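You operate a simulated robot arm through the tools that you are given. There is no shell and no other tool. Be economical: measure what you need, move in short steps, check, and stop when the job is done.

Carry out the task below with a simulated robot arm. There is one attempt and no reset: what you move stays moved.

## Task
Fit the orange divider in the citrus tray, then lay the lemon and both limes on their mats.
Fine: lemon on the yellow tray mat, limes on the green mat.

It is judged by the outcome, as a careful person would: the job done as asked, and still so three seconds after it is handed in. It fails if anything else is knocked over, pushed out of place, dropped, spilled or broken.

## Robot
A 7-joint arm with a two-finger parallel gripper, fixed in place. Base frame: the origin is at the foot of the arm, x ahead of it, y to its left, z up; the work surface is at about z = 864. Lengths are in mm, angles in degrees, forces in N, time in s.
With the tool pointing down near the work surface it reaches from about 340 to 780 mm from the base axis. Its first joint turns from -166.0 to 166.0 degrees. Payload 3.91 kg.
The TCP is the grasp point between the finger pads, 30 mm short of the fingertips. In the tool frame z runs along the fingers and y along their closing line. Largest opening 110 mm; finger width 20, thickness 10; the body of the gripper, 48 by 112 mm, starts 55 mm behind the TCP.
Orientation is that of the tool frame in the base frame, as a unit quaternion [x, y, z, w]. With the fingers straight down and closing along the base's y, the tool's x points along the base's -x, its y along +y and its z along -z.

## Interface
- The arm moves only by the tool move_arm. Its argument "deltas" is a list of rows, each an object of numbers (a shift or turn left out is 0, a gripper value left out holds the last): "x", "y", "z": the shift along the tool's x, y, z in units of 30 mm (1.0 is 30 mm); "rx", "ry", "rz": the turn, a rotation vector about the tool's x, y, z in units of 6 degrees (1.0 is 6 degrees); "hand": the finger opening in cm, from 0 to 11. In form: [{"x": .., "y": .., "z": .., "rx": .., "ry": .., "rz": .., "hand": ..}, ...]. A call has 1 to 8 rows; each row shifts and turns the commanded pose from where the row before left it, along the tool's axes as they then stand. A call with a number of a shift or a turn outside -1 to 1 is refused whole. Each row takes 0.2 s and may step no farther than 50 mm and 8.6 degrees from the row before; otherwise, or with a gripper value out of range, the whole call is refused. A pose out of reach is approached as far as the arm can. The call stops where the force on the tool passes 40 N (or 10 N more than at its start, if that is more) or the arm is blocked; 0.2 s more then pass. Each finger travels about 153 mm/s and halts on what it meets, pressing with about 30 N; the grip force reading is that of the motor and also rises with nothing between the fingers. The clock runs only during rows and for 0.2 s after the last one: add rows that do not move to give the fingers time. It gives the time, the measured TCP pose, the force on the tool (base axes), the opening and the grip force at its end, in the units of the frame above (readings bear some noise), with the torque about the TCP (base axes, N m) and any sound that the robot's microphone picked up, and new pictures: "views" is both (left out), scene, wrist or none.
- Cameras (640 x 400 px; columns grow to the right, rows downward): "scene" is fixed at [220.9, -650.3, 1453.6]; the picture's right is [0.98, -0.20, 0.00], its down [-0.08, -0.41, -0.91] and it looks along [0.18, 0.89, -0.42] (base axes); focal length 337 px, centre (320, 200). "wrist" rides on the gripper at [77, 7, -115] in the tool frame; the picture's right is [-0.09, 1.00, 0.00], its down [-0.80, -0.07, -0.59] and it looks along [-0.59, -0.05, 0.80] (tool axes); focal length 270 px, centre (320, 200). There is no depth. A picture from a camera that has moved, and an enlarged one, comes with that camera's place and axes in the base frame and with its lens.
- slide_trunk(by): slides the trunk up (or, below 0, down) by that many mm; the arm rides with it, the base frame stays. It gives what a move gives, with no picture.
- zoom(camera, box): a new picture of the part [left, top, right, bottom] of that camera's present view, enlarged. It takes no simulated time.
- hand_in(): hands the job in; it is judged then, once.

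Work in short steps. Places have to be worked out from the pictures, the camera data and where the tool is seen: move nearer, look again, correct. Check each grasp and each placing, and mend what went wrong. You have 120 turns and 200 pictures in all, those below and enlarged ones among them. Open the gripper and draw the arm clear of the work before you hand the job in, unless the task says otherwise; then end with one line.

The tools are called after "Call:" as a command line: name --argument value ..., lists and objects as JSON in quotes. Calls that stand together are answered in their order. move_arm: Moves the arm, as the interface text tells. Its arguments: {"type":"object","properties":{"deltas":{"type":"array"},"views":{"type":"string","enum":["both","scene","wrist","none"]}},"required":["deltas"]} The other tools are called the same way: slide_trunk (by) slides the trunk up or down; zoom (camera, box) takes an enlarged picture of a part of a camera's view; hand_in () hands the job in.

At the start:

```text
time: 0.0
eef_pos: [318.8, 379.3, 1126.7]
orientation: [0.0, 1.0, 0.001, -0.001]
wrist_force: [-0.4, -0.5, 0.5]
wrist_torque: [-0.01, 0.01, 0.02]
gripper_width: 110.1
finger_force: 0.0
trunk travel left (down, up): [-550.0, 60.0]
```

scene: 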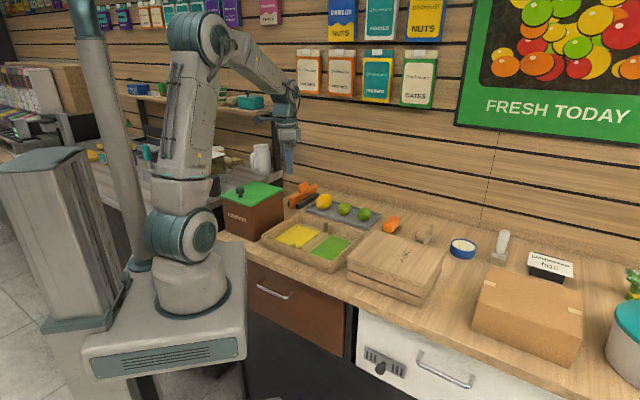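
wrist: 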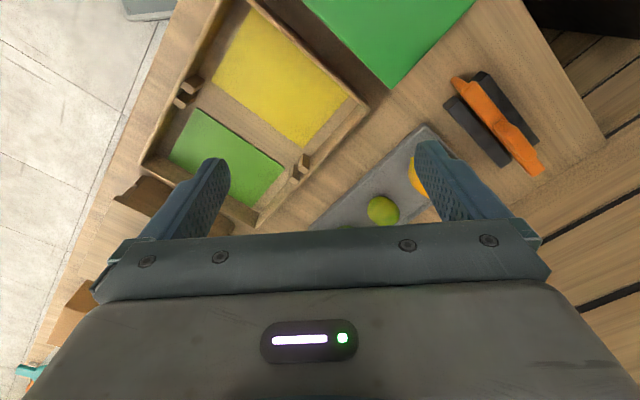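

I start by enlarging the tray area in both views to find the divider, tray slots and fruit.

Call:
zoom --camera "scene" --box '[210, 160, 450, 310]'

Call:
zoom --camera "wrist" --box '[130, 0, 600, 240]'

```text
2.67 times, centred on (330, 235) of scene
camera zoom: at [220.9, -650.3, 1453.6], right [0.98, -0.2, 0.0], down [-0.08, -0.41, -0.91], along [0.18, 0.89, -0.42], focal length 900 px, centre (293, 107)
```

zoom: 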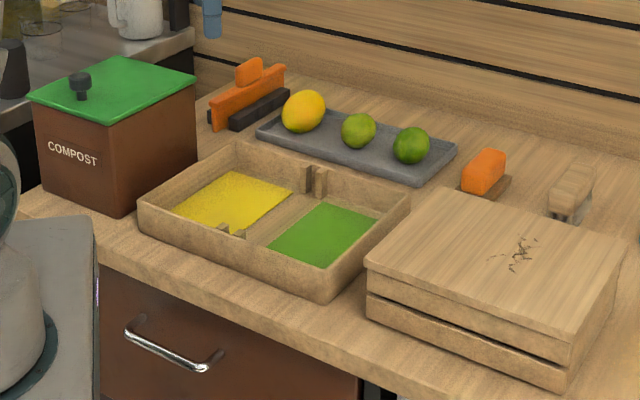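

```text
1.36 times, centred on (365, 120) of wrist
camera zoom: at [242.5, 385.3, 1240.2], right [0.09, 1.0, 0.0], down [0.8, -0.07, 0.59], along [0.59, -0.05, -0.8], focal length 368 px, centre (259, 309)
```

zoom: 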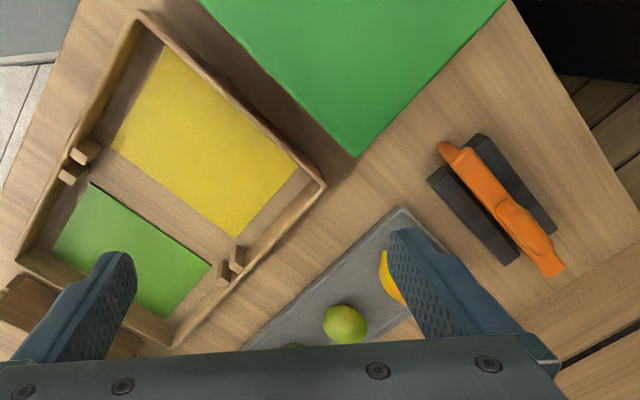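

The divider stands in a dark rack at about (395, 600), and the tray slots are at about (322, 210) and (433, 337). I move over toward the divider at this height, then turn the tool about 48° to line up with it.

Call:
move_arm --deltas '[{"x": -0.2, "y": 0.98}, {"x": -0.2, "y": 0.98}, {"x": -0.2, "y": 0.98}, {"x": -0.2, "y": 0.98}, {"x": -0.2, "y": 0.98}, {"x": -0.2, "y": 0.5}]' --views "none"

Call:
move_arm --deltas '[{"rz": -1}, {"rz": -1}, {"rz": -1}, {"rz": -1}, {"rz": -1}, {"rz": -1}, {"rz": -1}, {"rz": -1}]'

```text
time: 1.4
eef_pos: [355.6, 540.8, 1126.3]
orientation: [0.0, 1.0, -0.001, 0.0]
wrist_force: [0.5, -0.1, 0.2]
wrist_torque: [0.01, 0.02, 0.02]
gripper_width: 109.9
finger_force: 0.0
trunk travel left (down, up): [-550.0, 60.0]
```

```text
time: 3.2
eef_pos: [356.8, 541.2, 1125.7]
orientation: [-0.408, 0.913, 0.001, -0.001]
wrist_force: [-0.5, -0.8, 0.2]
wrist_torque: [0.02, 0.02, 0.0]
gripper_width: 110.1
finger_force: 0.1
trunk travel left (down, up): [-550.0, 60.0]
camera wrist: at [299.0, 487.8, 1239.9], right [-0.68, 0.73, 0.0], down [0.59, 0.55, 0.59], along [0.43, 0.41, -0.8], focal length 270 px, centre (320, 200)
```

scene: 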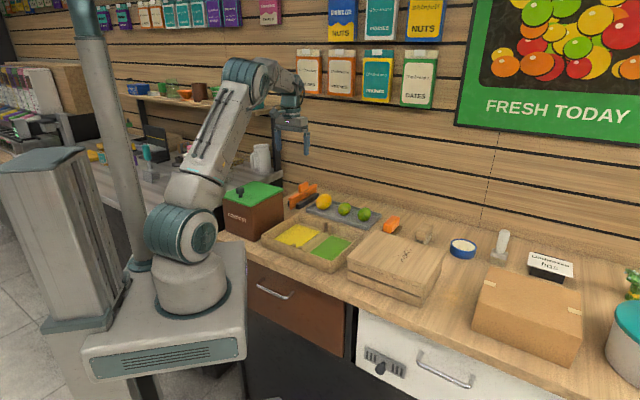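
wrist: 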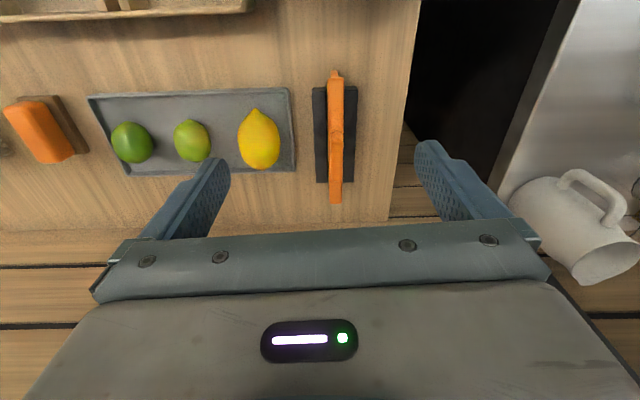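

The divider now runs straight up the picture. I enlarge it to see its shape.

Call:
zoom --camera "wrist" --box '[220, 50, 460, 220]'

Call:
zoom --camera "scene" --box '[280, 170, 340, 215]'

Call:
zoom --camera "scene" --box '[250, 205, 370, 280]'

```text
2.35 times, centred on (340, 135) of wrist
camera zoom: at [299.0, 487.8, 1239.9], right [-0.68, 0.73, 0.0], down [0.59, 0.55, 0.59], along [0.43, 0.41, -0.8], focal length 636 px, centre (273, 353)
```

zoom: 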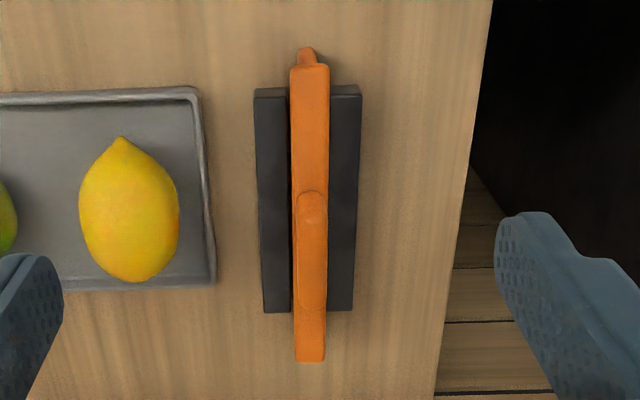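

```text
8.89 times, centred on (310, 192) of scene
camera zoom: at [220.9, -650.3, 1453.6], right [0.98, -0.2, 0.0], down [-0.08, -0.41, -0.91], along [0.18, 0.89, -0.42], focal length 2999 px, centre (409, 267)
```

zoom: 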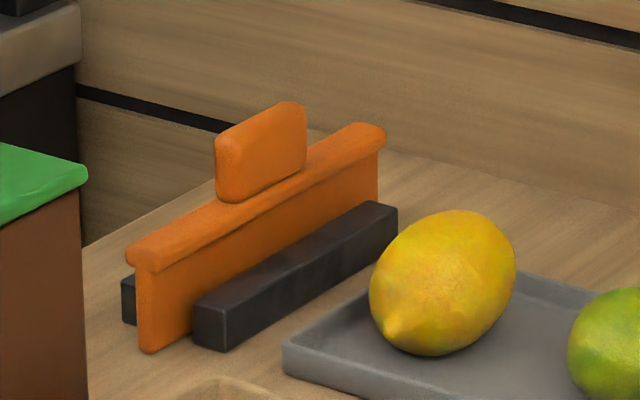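

```text
5.33 times, centred on (310, 242) of scene
camera zoom: at [220.9, -650.3, 1453.6], right [0.98, -0.2, 0.0], down [-0.08, -0.41, -0.91], along [0.18, 0.89, -0.42], focal length 1799 px, centre (373, -27)
```

zoom: 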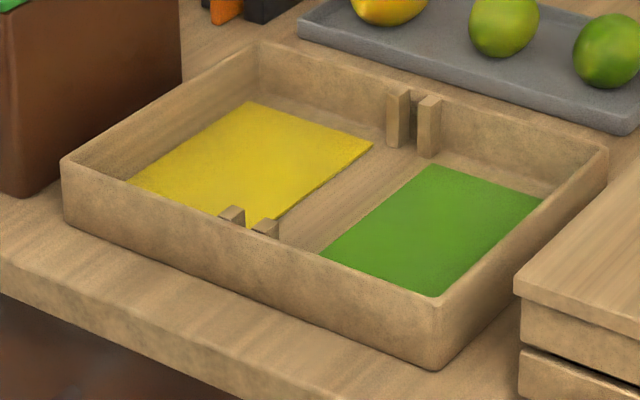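

I correct the yaw to about 45°, narrow the fingers to 60 mm, and go above the tab, which I put at about (397, 611), tip height about 1000.

Call:
move_arm --deltas '[{"rz": 0.53, "hand": 6}, {"x": -0.65, "y": 0.18, "z": 0.8}, {"x": -0.65, "y": 0.18, "z": 0.8}, {"x": -0.65, "y": 0.18, "z": 0.8}, {"x": -0.65, "y": 0.18, "z": 0.8}, {}]'

```text
time: 4.6
eef_pos: [396.1, 613.6, 1029.7]
orientation: [-0.381, 0.925, 0.0, -0.001]
wrist_force: [0.1, 0.7, 1.0]
wrist_torque: [0.0, 0.0, 0.0]
gripper_width: 60.1
finger_force: 0.0
trunk travel left (down, up): [-550.0, 60.0]
camera wrist: at [336.1, 562.3, 1143.7], right [-0.64, 0.77, 0.0], down [0.62, 0.51, 0.59], along [0.46, 0.38, -0.8], focal length 270 px, centre (320, 200)
```

scene: 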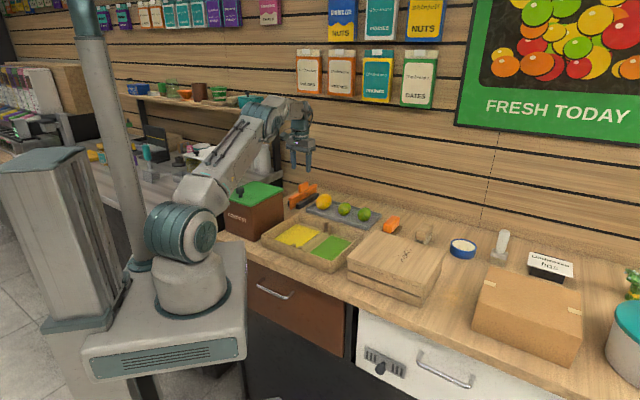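
wrist: 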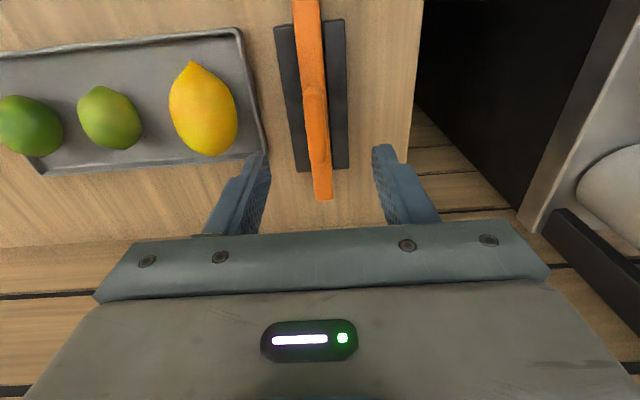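

The tab centre measures about (400, 611). I shift 5 mm and come down until the tips are just above the rail, then look.

Call:
move_arm --deltas '[{"y": -0.15, "z": 0.7}, {"z": 0.9}, {"z": 0.7}, {}]' --views "wrist"

Call:
zoom --camera "scene" --box '[265, 150, 345, 210]'

```text
time: 5.6
eef_pos: [398.6, 608.4, 960.5]
orientation: [-0.381, 0.924, 0.0, -0.001]
wrist_force: [-0.5, 0.6, -0.3]
wrist_torque: [0.02, 0.01, 0.01]
gripper_width: 59.6
finger_force: 0.1
trunk travel left (down, up): [-550.0, 60.0]
camera wrist: at [339.1, 558.3, 1073.7], right [-0.64, 0.77, 0.0], down [0.62, 0.51, 0.59], along [0.46, 0.38, -0.8], focal length 270 px, centre (320, 200)
```

wrist: 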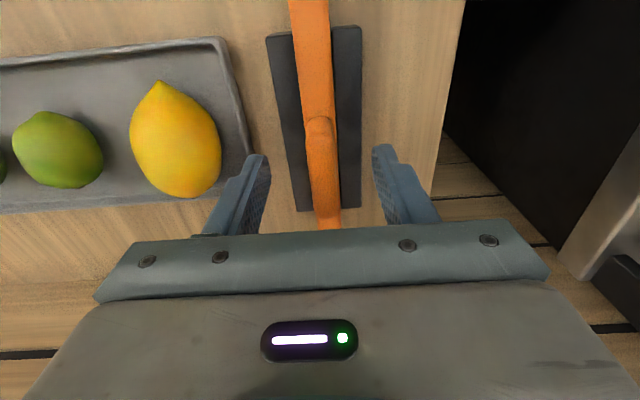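

```text
6.67 times, centred on (305, 180) of scene
camera zoom: at [220.9, -650.3, 1453.6], right [0.98, -0.2, 0.0], down [-0.08, -0.41, -0.91], along [0.18, 0.89, -0.42], focal length 2249 px, centre (420, 333)
```

zoom: 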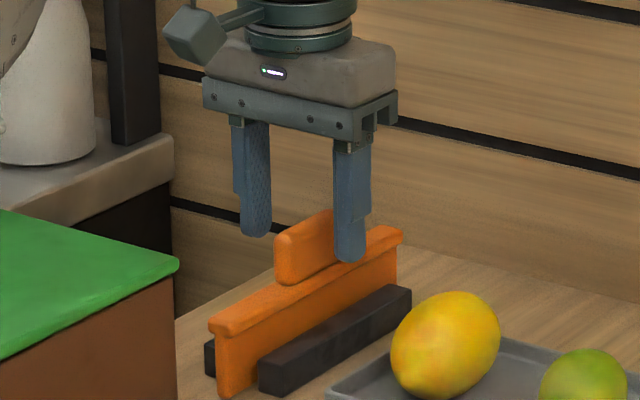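

The fingers straddle the tab. I go down 11 mm more and close.

Call:
move_arm --deltas '[{"z": 0.38}, {}, {"hand": 0}, {}, {}]' --views "wrist"

Call:
zoom --camera "scene" --box '[265, 150, 345, 210]'

```text
time: 6.8
eef_pos: [397.4, 609.1, 949.0]
orientation: [-0.381, 0.925, 0.0, 0.0]
wrist_force: [-0.3, -0.6, 0.4]
wrist_torque: [-0.02, 0.03, 0.02]
gripper_width: 15.4
finger_force: 29.8
trunk travel left (down, up): [-550.0, 60.0]
camera wrist: at [338.8, 558.3, 1062.6], right [-0.64, 0.77, 0.0], down [0.62, 0.51, 0.59], along [0.46, 0.38, -0.8], focal length 270 px, centre (320, 200)
```

wrist: 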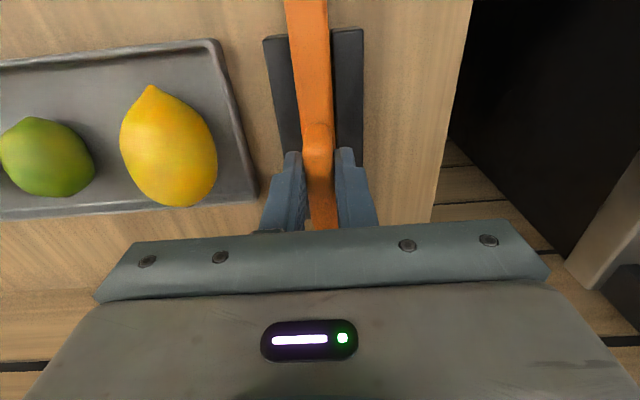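

```text
6.67 times, centred on (305, 180) of scene
camera zoom: at [220.9, -650.3, 1453.6], right [0.98, -0.2, 0.0], down [-0.08, -0.41, -0.91], along [0.18, 0.89, -0.42], focal length 2249 px, centre (420, 333)
```

zoom: 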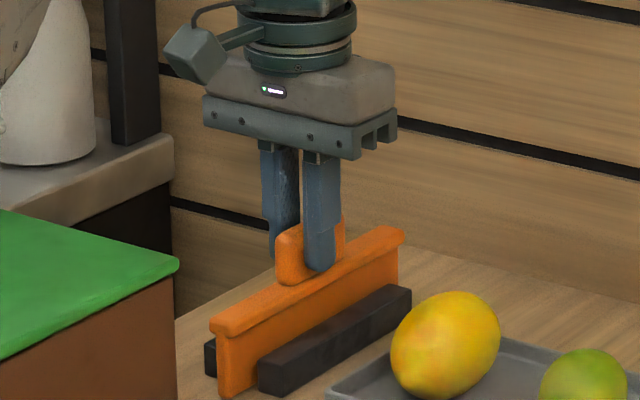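

It is gripped at 15 mm width. I lift it straight up 110 mm.

Call:
move_arm --deltas '[{"z": -0.5}, {"z": -0.7}, {"z": -0.9}, {"z": -0.9}, {"z": -0.7}, {}]'

```text
time: 8.2
eef_pos: [397.5, 609.5, 1060.7]
orientation: [-0.381, 0.925, 0.0, 0.0]
wrist_force: [-0.3, 0.7, -0.5]
wrist_torque: [-0.01, -0.01, 0.01]
gripper_width: 15.4
finger_force: 29.8
trunk travel left (down, up): [-550.0, 60.0]
camera wrist: at [338.9, 558.7, 1174.9], right [-0.64, 0.77, 0.0], down [0.62, 0.51, 0.59], along [0.46, 0.38, -0.8], focal length 270 px, centre (320, 200)
```

scene: 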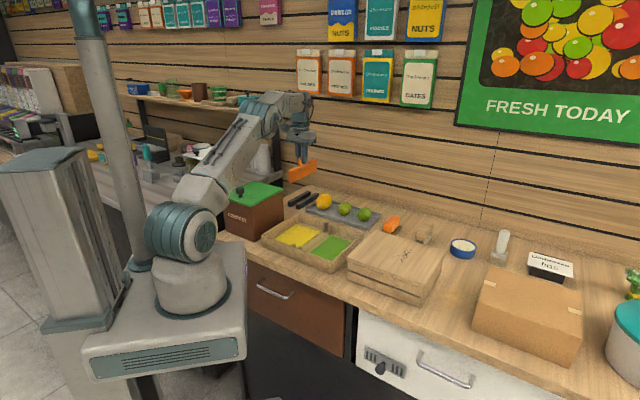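
wrist: 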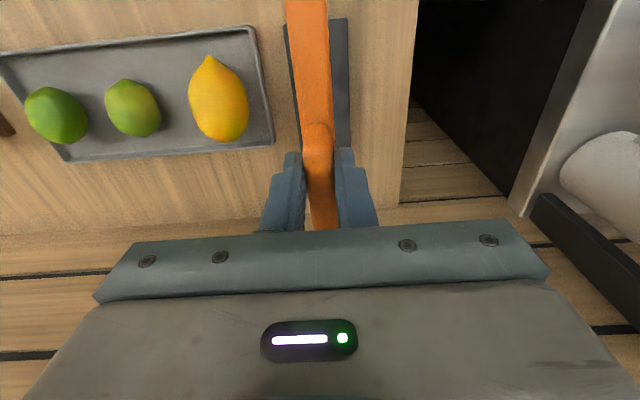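

The divider is held. I carry it at greater height, round the bin on the outside, to a spot beside the tray where the wrist camera can see both slots past the divider.

Call:
move_arm --deltas '[{"z": -0.7}, {"x": 0.425, "y": -0.911, "z": -0.3}, {"x": 0.425, "y": -0.911, "z": -0.3}, {"x": 0.425, "y": -0.911}, {"x": 0.425, "y": -0.911}, {"x": 0.425, "y": -0.911}, {"x": 0.425, "y": -0.911}]' --views "none"

Call:
move_arm --deltas '[{"x": 1, "y": -0.81}, {"x": 1, "y": -0.81}, {"x": 1, "y": -0.81}, {"x": 1, "y": -0.81}, {"x": 1, "y": -0.81}, {"x": 1, "y": -0.81}, {"x": 1, "y": -0.81}, {}]'

```text
time: 9.8
eef_pos: [460.1, 438.1, 1099.6]
orientation: [-0.381, 0.925, 0.0, 0.001]
wrist_force: [0.7, -0.4, -1.1]
wrist_torque: [0.03, 0.04, 0.0]
gripper_width: 15.4
finger_force: 29.9
trunk travel left (down, up): [-550.0, 60.0]
```

```text
time: 11.6
eef_pos: [430.5, 170.3, 1099.7]
orientation: [-0.381, 0.925, 0.0, 0.0]
wrist_force: [-0.5, -0.3, -0.4]
wrist_torque: [0.0, 0.03, -0.03]
gripper_width: 15.5
finger_force: 30.2
trunk travel left (down, up): [-550.0, 60.0]
camera wrist: at [371.6, 119.0, 1213.8], right [-0.64, 0.77, 0.0], down [0.62, 0.51, 0.59], along [0.46, 0.38, -0.8], focal length 270 px, centre (320, 200)
```

scene: 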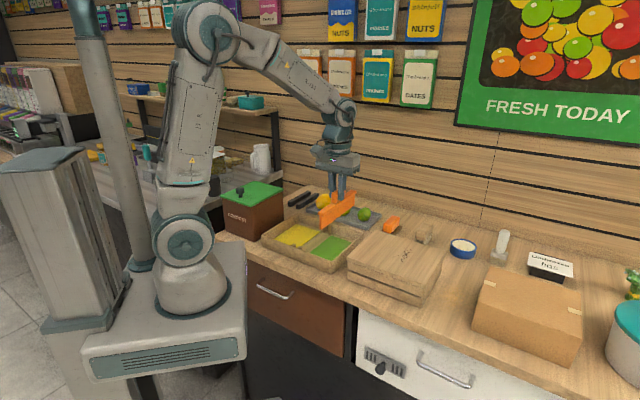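
wrist: 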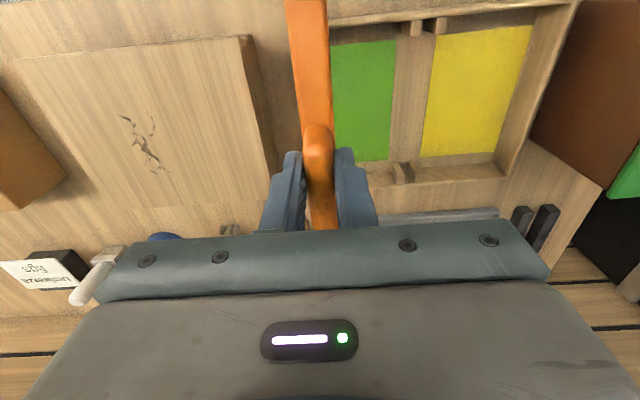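

I enlarge the tray slots for measuring.

Call:
zoom --camera "wrist" --box '[280, 0, 600, 200]'

Call:
zoom --camera "scene" --box '[250, 205, 370, 280]'

```text
2.00 times, centred on (440, 100) of wrist
camera zoom: at [371.6, 119.0, 1213.8], right [-0.64, 0.77, 0.0], down [0.62, 0.51, 0.59], along [0.46, 0.38, -0.8], focal length 541 px, centre (80, 400)
```

zoom: 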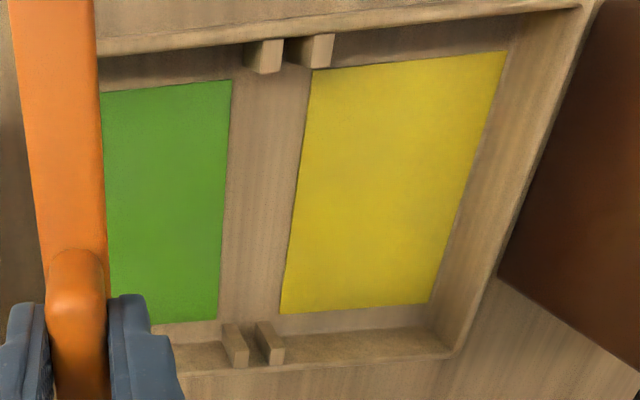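

```text
5.33 times, centred on (310, 242) of scene
camera zoom: at [220.9, -650.3, 1453.6], right [0.98, -0.2, 0.0], down [-0.08, -0.41, -0.91], along [0.18, 0.89, -0.42], focal length 1799 px, centre (373, -27)
```

zoom: 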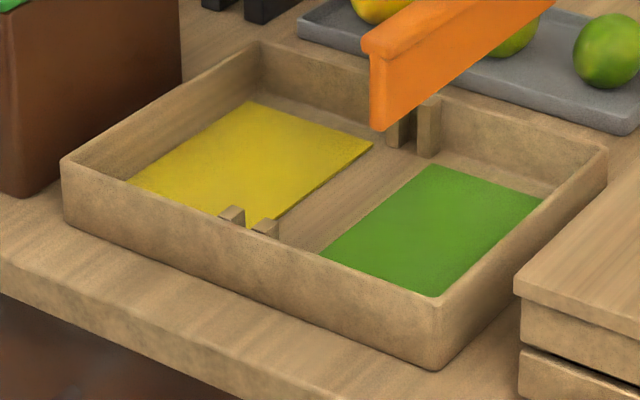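

I enlarge both slot ends further.

Call:
zoom --camera "wrist" --box '[380, 0, 480, 60]'

Call:
zoom --camera "wrist" --box '[370, 140, 450, 190]'

```text
6.40 times, centred on (430, 30) of wrist
camera zoom: at [371.6, 119.0, 1213.8], right [-0.64, 0.77, 0.0], down [0.62, 0.51, 0.59], along [0.46, 0.38, -0.8], focal length 1730 px, centre (-384, 1288)
```

zoom: 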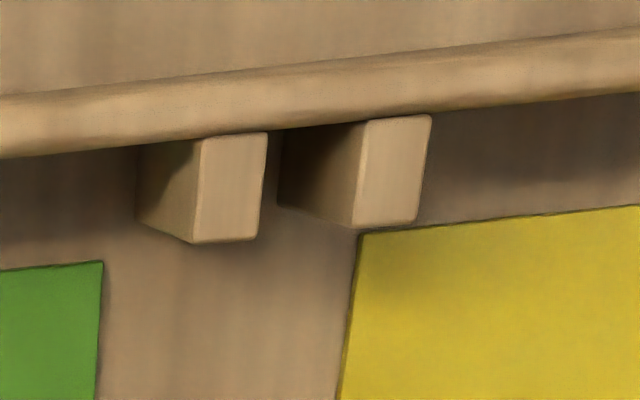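

```text
8.00 times, centred on (410, 165) of wrist
camera zoom: at [371.6, 119.0, 1213.8], right [-0.64, 0.77, 0.0], down [0.62, 0.51, 0.59], along [0.46, 0.38, -0.8], focal length 2162 px, centre (-400, 480)
```

zoom: 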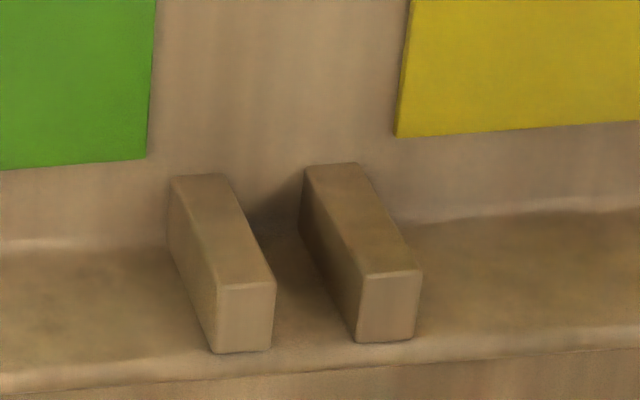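

Assuming post tops near z 899, the slot ends are at (319.7, 214.7) and (444.8, 339.3), yaw 44.9°, which matches the held divider. I go above the slot centre with the plate bottom about 10 mm over the rim.

Call:
move_arm --deltas '[{"x": -0.31, "y": 0.915}, {"x": -0.31, "y": 0.915}, {"x": -0.31, "y": 0.915}, {"x": -0.315, "y": 0.915}, {"z": 0.8}, {"z": 0.8}, {"z": 0.8}, {"z": 0.7}]'

Call:
zoom --camera "scene" --box '[250, 180, 370, 280]'

Call:
zoom --camera "wrist" --box '[220, 0, 420, 125]'

```text
time: 13.4
eef_pos: [380.1, 274.7, 1007.8]
orientation: [-0.381, 0.925, 0.0, -0.001]
wrist_force: [0.1, 0.7, -1.0]
wrist_torque: [-0.04, -0.01, 0.0]
gripper_width: 15.5
finger_force: 29.9
trunk travel left (down, up): [-550.0, 60.0]
camera wrist: at [321.1, 223.6, 1120.6], right [-0.64, 0.77, 0.0], down [0.62, 0.51, 0.59], along [0.46, 0.38, -0.8], focal length 270 px, centre (320, 200)
```

scene: 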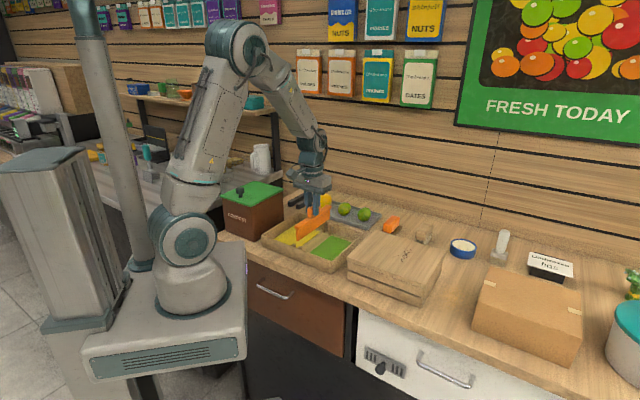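
wrist: 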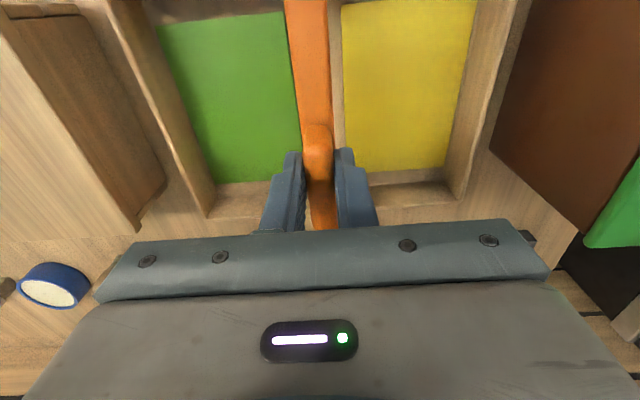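

```text
4.00 times, centred on (310, 230) of scene
camera zoom: at [220.9, -650.3, 1453.6], right [0.98, -0.2, 0.0], down [-0.08, -0.41, -0.91], along [0.18, 0.89, -0.42], focal length 1349 px, centre (360, 80)
```

zoom: 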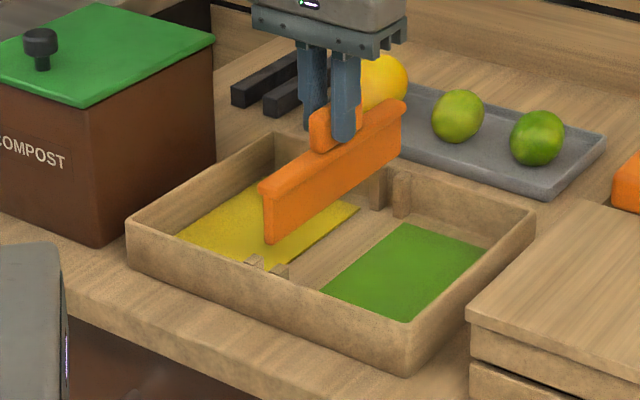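

```text
3.20 times, centred on (320, 62) of wrist
camera zoom: at [321.1, 223.6, 1120.6], right [-0.64, 0.77, 0.0], down [0.62, 0.51, 0.59], along [0.46, 0.38, -0.8], focal length 865 px, centre (320, 640)
```

zoom: 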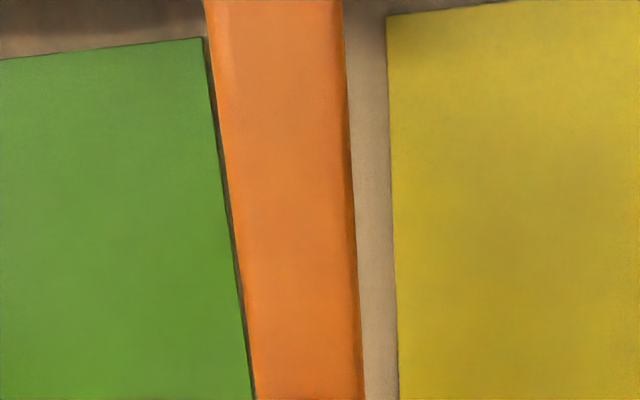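

The posts are out of the wrist view here, so I enlarge the scene camera's view of each slot end.

Call:
zoom --camera "scene" --box '[285, 222, 317, 252]'

Call:
zoom --camera "scene" --box '[310, 200, 342, 240]'

```text
13.33 times, centred on (301, 237) of scene
camera zoom: at [220.9, -650.3, 1453.6], right [0.98, -0.2, 0.0], down [-0.08, -0.41, -0.91], along [0.18, 0.89, -0.42], focal length 4498 px, centre (573, -293)
```

zoom: 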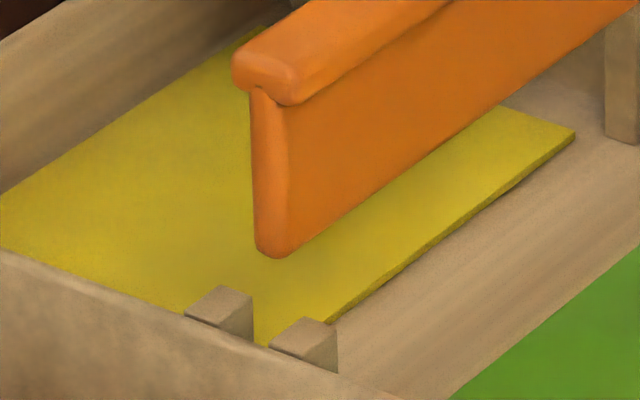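

```text
10.00 times, centred on (326, 220) of scene
camera zoom: at [220.9, -650.3, 1453.6], right [0.98, -0.2, 0.0], down [-0.08, -0.41, -0.91], along [0.18, 0.89, -0.42], focal length 3374 px, centre (260, 0)
```

zoom: 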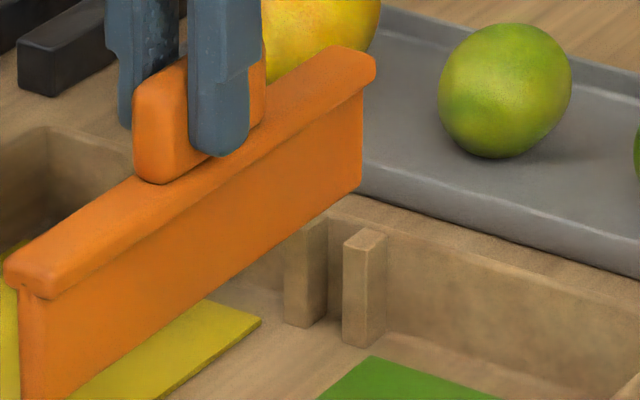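

The wrist view puts the plate nearly on the slot line (about 1 mm toward green), and the scene view suggests up to 5 mm. I shift 2.5 mm toward yellow, lower 12 mm and compare again.

Call:
move_arm --deltas '[{"y": 0.083}, {"z": 0.4}, {}]' --views "wrist"

Call:
zoom --camera "scene" --box '[285, 222, 317, 252]'

Call:
zoom --camera "scene" --box '[310, 200, 342, 240]'

```text
time: 14.2
eef_pos: [378.5, 276.0, 995.0]
orientation: [-0.381, 0.924, 0.0, 0.0]
wrist_force: [0.2, 0.2, -0.9]
wrist_torque: [0.0, 0.04, -0.03]
gripper_width: 15.6
finger_force: 29.8
trunk travel left (down, up): [-550.0, 60.0]
camera wrist: at [318.6, 225.0, 1108.9], right [-0.64, 0.77, 0.0], down [0.62, 0.51, 0.59], along [0.46, 0.38, -0.8], focal length 270 px, centre (320, 200)
```

wrist: 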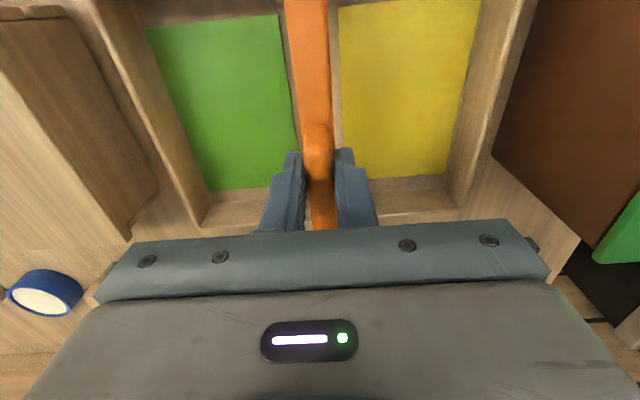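

```text
13.33 times, centred on (301, 237) of scene
camera zoom: at [220.9, -650.3, 1453.6], right [0.98, -0.2, 0.0], down [-0.08, -0.41, -0.91], along [0.18, 0.89, -0.42], focal length 4498 px, centre (573, -293)
```

zoom: 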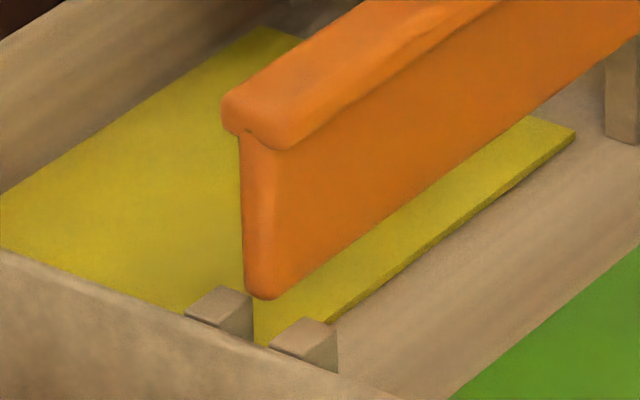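

```text
10.00 times, centred on (326, 220) of scene
camera zoom: at [220.9, -650.3, 1453.6], right [0.98, -0.2, 0.0], down [-0.08, -0.41, -0.91], along [0.18, 0.89, -0.42], focal length 3374 px, centre (260, 0)
```

zoom: 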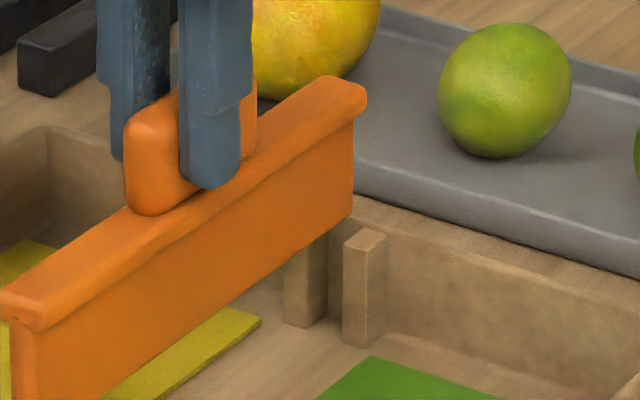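

At the near end the plate is about 8 mm over the post tops and 1–2 mm toward green. I shift 1.5 mm to yellow, lower 6 mm, and look again.

Call:
move_arm --deltas '[{"y": 0.05}, {"z": 0.2}, {}]' --views "none"

Call:
zoom --camera "scene" --box '[285, 222, 317, 252]'

Call:
zoom --camera "scene" --box '[322, 208, 354, 238]'

```text
time: 15.0
eef_pos: [376.1, 278.7, 990.6]
orientation: [-0.381, 0.925, 0.001, 0.002]
wrist_force: [1.9, 1.2, 28.9]
wrist_torque: [0.08, 0.01, 0.01]
gripper_width: 15.5
finger_force: 30.0
trunk travel left (down, up): [-550.0, 60.0]
```

```text
13.33 times, centred on (301, 237) of scene
camera zoom: at [220.9, -650.3, 1453.6], right [0.98, -0.2, 0.0], down [-0.08, -0.41, -0.91], along [0.18, 0.89, -0.42], focal length 4498 px, centre (573, -293)
```

zoom: 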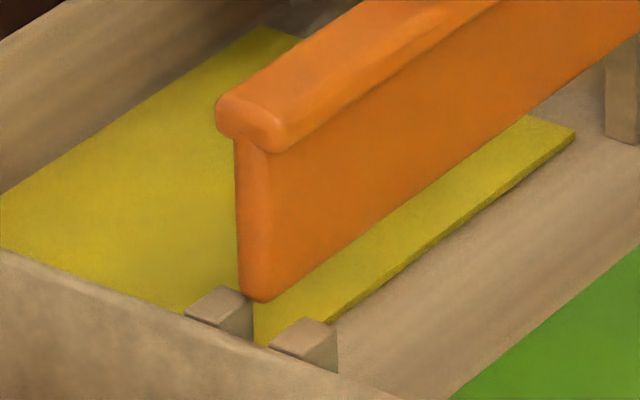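

```text
13.33 times, centred on (338, 223) of scene
camera zoom: at [220.9, -650.3, 1453.6], right [0.98, -0.2, 0.0], down [-0.08, -0.41, -0.91], along [0.18, 0.89, -0.42], focal length 4498 px, centre (80, -107)
```

zoom: 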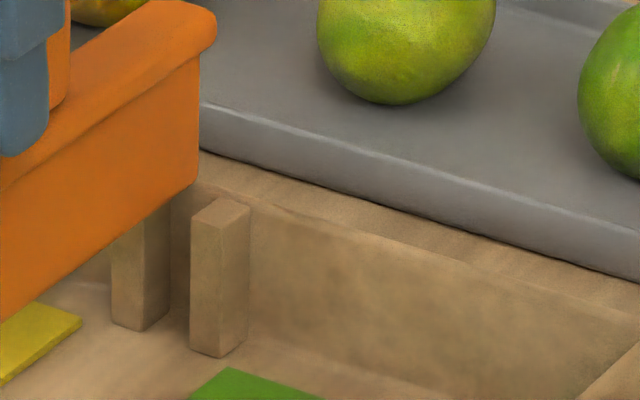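

Contact at about 29 N: the plate seems to be resting on the far rim, about 6 mm too far out and 4 mm too far toward yellow. I lift 6 mm, shift 6 mm toward the robot and 4 mm toward green, and check.

Call:
move_arm --deltas '[{"z": -0.2}, {"x": 0.2, "y": -0.13}, {}, {}]' --views "none"

Call:
zoom --camera "scene" --box '[285, 222, 317, 252]'

Call:
zoom --camera "scene" --box '[322, 208, 354, 238]'

```text
time: 16.0
eef_pos: [374.9, 269.2, 995.0]
orientation: [-0.381, 0.925, 0.0, 0.001]
wrist_force: [-0.9, 1.4, -1.4]
wrist_torque: [-0.01, 0.01, -0.01]
gripper_width: 15.3
finger_force: 30.0
trunk travel left (down, up): [-550.0, 60.0]
```

```text
13.33 times, centred on (301, 237) of scene
camera zoom: at [220.9, -650.3, 1453.6], right [0.98, -0.2, 0.0], down [-0.08, -0.41, -0.91], along [0.18, 0.89, -0.42], focal length 4498 px, centre (573, -293)
```

zoom: 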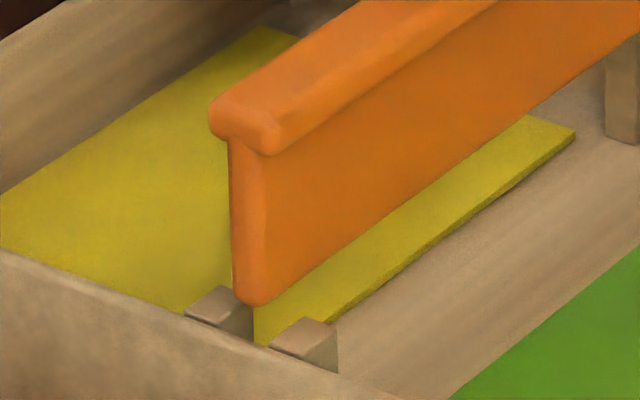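

```text
13.33 times, centred on (338, 223) of scene
camera zoom: at [220.9, -650.3, 1453.6], right [0.98, -0.2, 0.0], down [-0.08, -0.41, -0.91], along [0.18, 0.89, -0.42], focal length 4498 px, centre (80, -107)
```

zoom: 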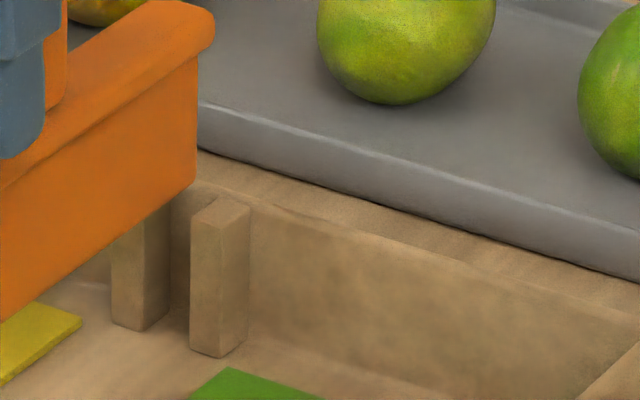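

With about 6.5 mm to go, both ends now line up with the slot (under 1 mm sideways). I lower in small steps and watch the force.

Call:
move_arm --deltas '[{"z": 0.1}, {"z": 0.1}, {}]' --views "none"

Call:
zoom --camera "scene" --box '[285, 222, 317, 252]'

Call:
zoom --camera "scene" --box '[322, 208, 354, 238]'

```text
time: 16.8
eef_pos: [374.1, 269.8, 988.9]
orientation: [-0.381, 0.925, 0.0, 0.001]
wrist_force: [0.4, -0.1, -1.1]
wrist_torque: [0.02, 0.0, 0.04]
gripper_width: 15.4
finger_force: 30.0
trunk travel left (down, up): [-550.0, 60.0]
```

```text
13.33 times, centred on (301, 237) of scene
camera zoom: at [220.9, -650.3, 1453.6], right [0.98, -0.2, 0.0], down [-0.08, -0.41, -0.91], along [0.18, 0.89, -0.42], focal length 4498 px, centre (573, -293)
```

zoom: 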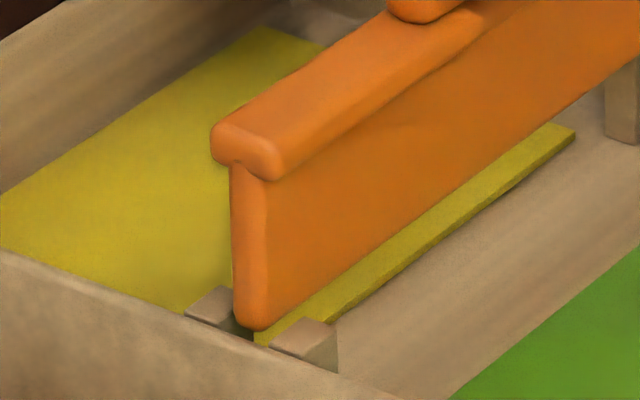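

```text
13.33 times, centred on (338, 223) of scene
camera zoom: at [220.9, -650.3, 1453.6], right [0.98, -0.2, 0.0], down [-0.08, -0.41, -0.91], along [0.18, 0.89, -0.42], focal length 4498 px, centre (80, -107)
```

zoom: 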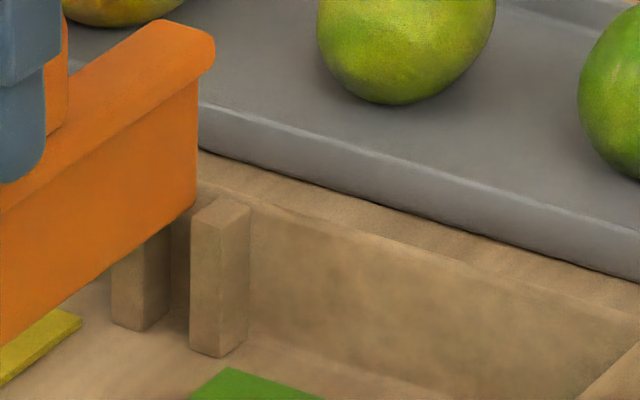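

There is no contact at 989, and the plate bottom now sits visually between the posts. I lower 4 mm more.

Call:
move_arm --deltas '[{"z": 0.07}, {"z": 0.07}, {}]' --views "none"

Call:
zoom --camera "scene" --box '[285, 222, 317, 252]'

Call:
zoom --camera "scene" --box '[322, 208, 354, 238]'

```text
time: 17.6
eef_pos: [375.3, 269.1, 984.5]
orientation: [-0.381, 0.925, -0.001, 0.0]
wrist_force: [0.7, -0.4, -0.9]
wrist_torque: [-0.01, 0.0, 0.0]
gripper_width: 15.4
finger_force: 30.2
trunk travel left (down, up): [-550.0, 60.0]
```

```text
13.33 times, centred on (301, 237) of scene
camera zoom: at [220.9, -650.3, 1453.6], right [0.98, -0.2, 0.0], down [-0.08, -0.41, -0.91], along [0.18, 0.89, -0.42], focal length 4498 px, centre (573, -293)
```

zoom: 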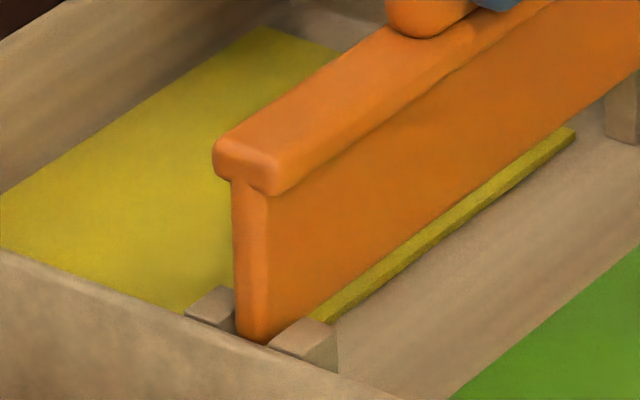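

```text
13.33 times, centred on (338, 223) of scene
camera zoom: at [220.9, -650.3, 1453.6], right [0.98, -0.2, 0.0], down [-0.08, -0.41, -0.91], along [0.18, 0.89, -0.42], focal length 4498 px, centre (80, -107)
```

zoom: 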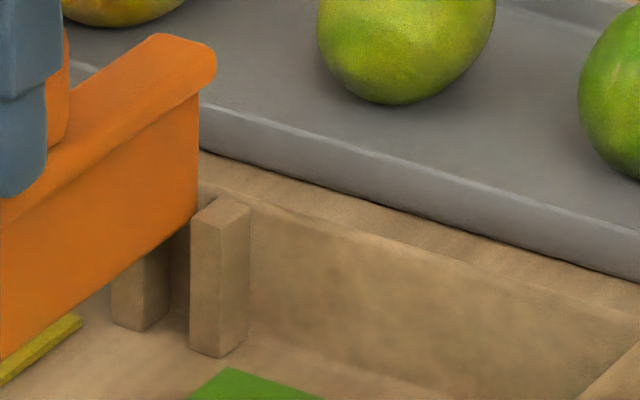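

Both ends are going in behind the green-side posts, so the plate is in its slots. I keep lowering.

Call:
move_arm --deltas '[{"z": 0.12}, {"z": 0.12}, {"z": 0.12}, {}]' --views "none"

Call:
zoom --camera "scene" --box '[280, 195, 360, 255]'

```text
time: 18.6
eef_pos: [375.7, 270.1, 974.0]
orientation: [-0.38, 0.925, 0.0, 0.0]
wrist_force: [-0.6, 0.0, -0.6]
wrist_torque: [-0.02, 0.01, 0.01]
gripper_width: 15.7
finger_force: 30.6
trunk travel left (down, up): [-550.0, 60.0]
```

```text
6.67 times, centred on (320, 225) of scene
camera zoom: at [220.9, -650.3, 1453.6], right [0.98, -0.2, 0.0], down [-0.08, -0.41, -0.91], along [0.18, 0.89, -0.42], focal length 2249 px, centre (320, 33)
```

zoom: 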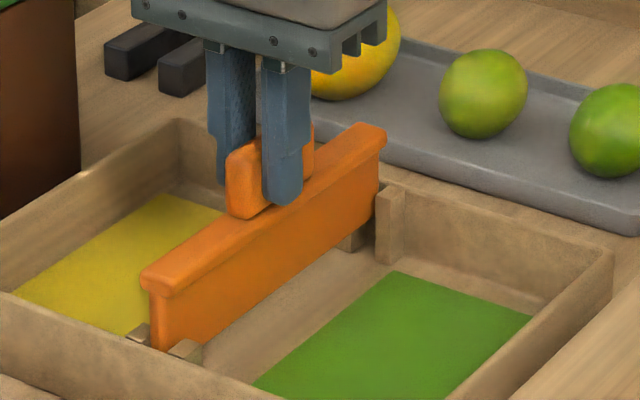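

It is sliding in freely on both sides. I lower it in small steps until it seats (expected around TCP 950–955).

Call:
move_arm --deltas '[{"z": 0.13}, {"z": 0.13}, {"z": 0.13}, {"z": 0.12}, {}]' --views "none"

Call:
zoom --camera "scene" --box '[280, 195, 360, 255]'

```text
time: 19.8
eef_pos: [375.0, 269.3, 958.5]
orientation: [-0.381, 0.925, -0.001, 0.001]
wrist_force: [0.1, -0.6, -1.0]
wrist_torque: [-0.01, 0.0, -0.01]
gripper_width: 15.4
finger_force: 30.0
trunk travel left (down, up): [-550.0, 60.0]
```

```text
6.67 times, centred on (320, 225) of scene
camera zoom: at [220.9, -650.3, 1453.6], right [0.98, -0.2, 0.0], down [-0.08, -0.41, -0.91], along [0.18, 0.89, -0.42], focal length 2249 px, centre (320, 33)
```

zoom: 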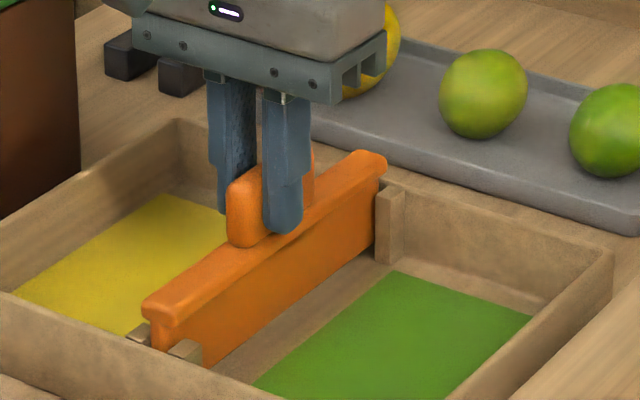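

Call:
move_arm --deltas '[{"z": 0.06}, {"z": 0.06}, {"z": 0.06}, {"z": 0.06}, {"z": 0.05}, {}]' --views "none"

Call:
zoom --camera "scene" --box '[280, 195, 360, 255]'

```text
time: 21.2
eef_pos: [374.2, 270.4, 952.8]
orientation: [-0.38, 0.925, 0.001, 0.002]
wrist_force: [-0.3, 1.3, 27.7]
wrist_torque: [-0.2, 0.23, 0.02]
gripper_width: 16.0
finger_force: 29.7
trunk travel left (down, up): [-550.0, 60.0]
```

```text
6.67 times, centred on (320, 225) of scene
camera zoom: at [220.9, -650.3, 1453.6], right [0.98, -0.2, 0.0], down [-0.08, -0.41, -0.91], along [0.18, 0.89, -0.42], focal length 2249 px, centre (320, 33)
```

zoom: 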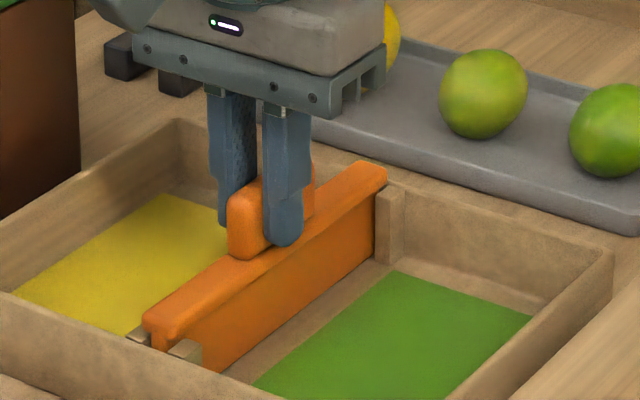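

The divider is seated: 28 N at TCP 953, bottom at about 868, which is the tray floor. I ease the load, open, and rise clear.

Call:
move_arm --deltas '[{"z": -0.08}, {"hand": 5}, {}, {"z": -0.5}, {"z": -0.9}, {"z": -0.9}, {"z": -0.9}, {"z": -0.9}]'

Call:
zoom --camera "scene" --box '[260, 180, 380, 270]'

```text
time: 23.0
eef_pos: [376.0, 269.3, 1074.7]
orientation: [-0.382, 0.924, 0.0, 0.0]
wrist_force: [0.2, 0.1, -0.3]
wrist_torque: [0.01, -0.01, -0.01]
gripper_width: 49.9
finger_force: 0.1
trunk travel left (down, up): [-550.0, 60.0]
camera wrist: at [315.6, 219.3, 1189.0], right [-0.64, 0.77, 0.0], down [0.62, 0.51, 0.59], along [0.46, 0.38, -0.8], focal length 270 px, centre (320, 200)
```

scene: 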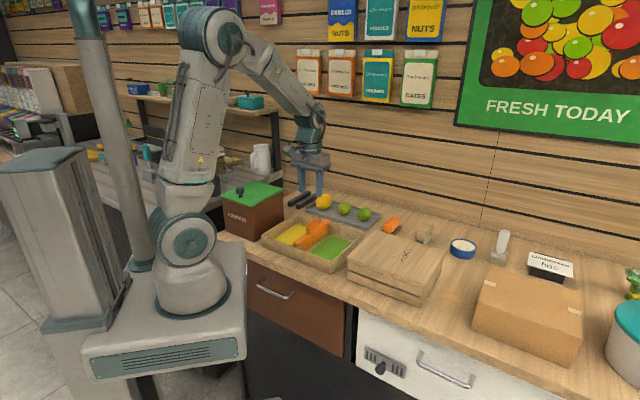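
wrist: 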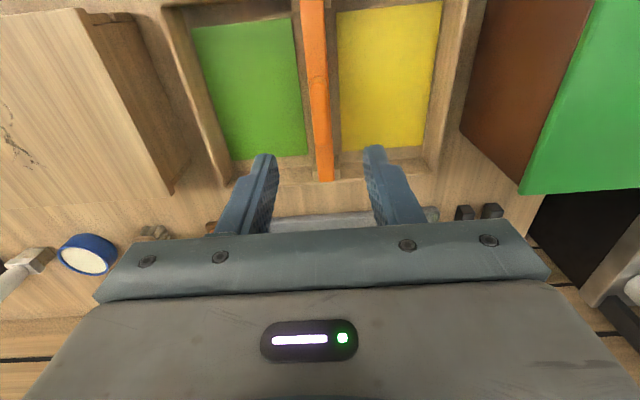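

```text
4.44 times, centred on (320, 225) of scene
camera zoom: at [220.9, -650.3, 1453.6], right [0.98, -0.2, 0.0], down [-0.08, -0.41, -0.91], along [0.18, 0.89, -0.42], focal length 1499 px, centre (320, 89)
```

zoom: 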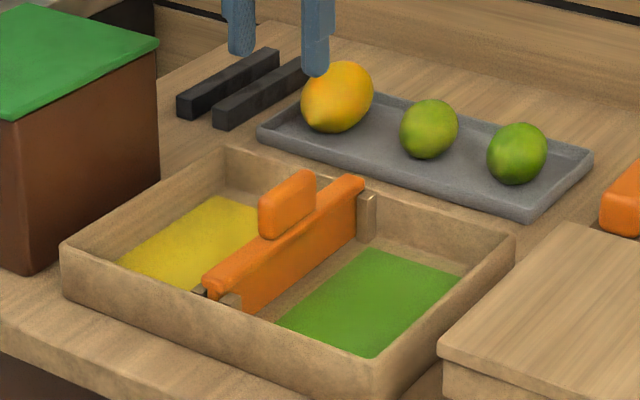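

The divider stands properly in its slots. Next is the lemon, which I estimate at about (463, 530). I move toward it at this height and look.

Call:
move_arm --deltas '[{"x": -0.95, "y": 0.517}, {"x": -0.95, "y": 0.517}, {"x": -0.95, "y": 0.517}, {"x": -0.95, "y": 0.517}, {"x": -0.95, "y": 0.517}, {"x": -0.95, "y": 0.517, "hand": 8}, {"x": -0.95, "y": 0.517, "z": 0.7}, {"x": -0.95, "y": 0.517, "z": 0.7}]' --views "wrist"

Call:
zoom --camera "scene" --box '[290, 170, 390, 240]'

```text
time: 24.8
eef_pos: [450.0, 520.2, 1031.8]
orientation: [-0.381, 0.925, 0.0, -0.001]
wrist_force: [-0.2, 0.0, -0.7]
wrist_torque: [-0.03, -0.02, -0.01]
gripper_width: 80.0
finger_force: 0.0
trunk travel left (down, up): [-550.0, 60.0]
camera wrist: at [390.5, 469.8, 1146.1], right [-0.64, 0.77, 0.0], down [0.62, 0.51, 0.59], along [0.46, 0.38, -0.8], focal length 270 px, centre (320, 200)
```

wrist: 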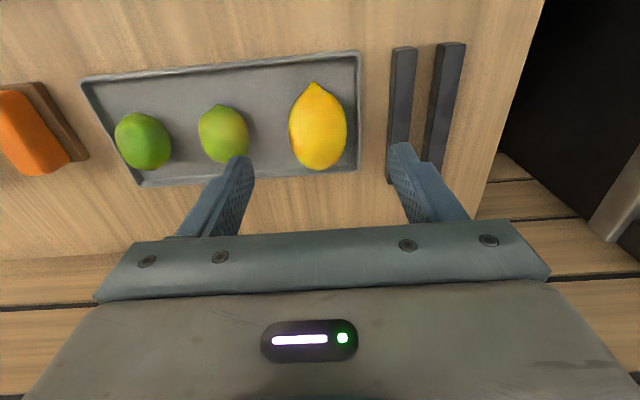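

```text
5.71 times, centred on (340, 205) of scene
camera zoom: at [220.9, -650.3, 1453.6], right [0.98, -0.2, 0.0], down [-0.08, -0.41, -0.91], along [0.18, 0.89, -0.42], focal length 1928 px, centre (206, 171)
```

zoom: 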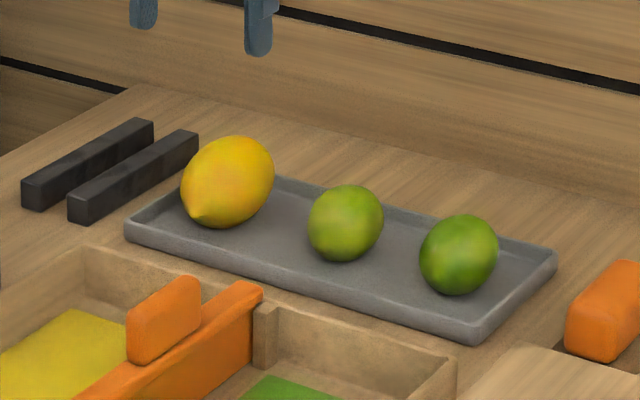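

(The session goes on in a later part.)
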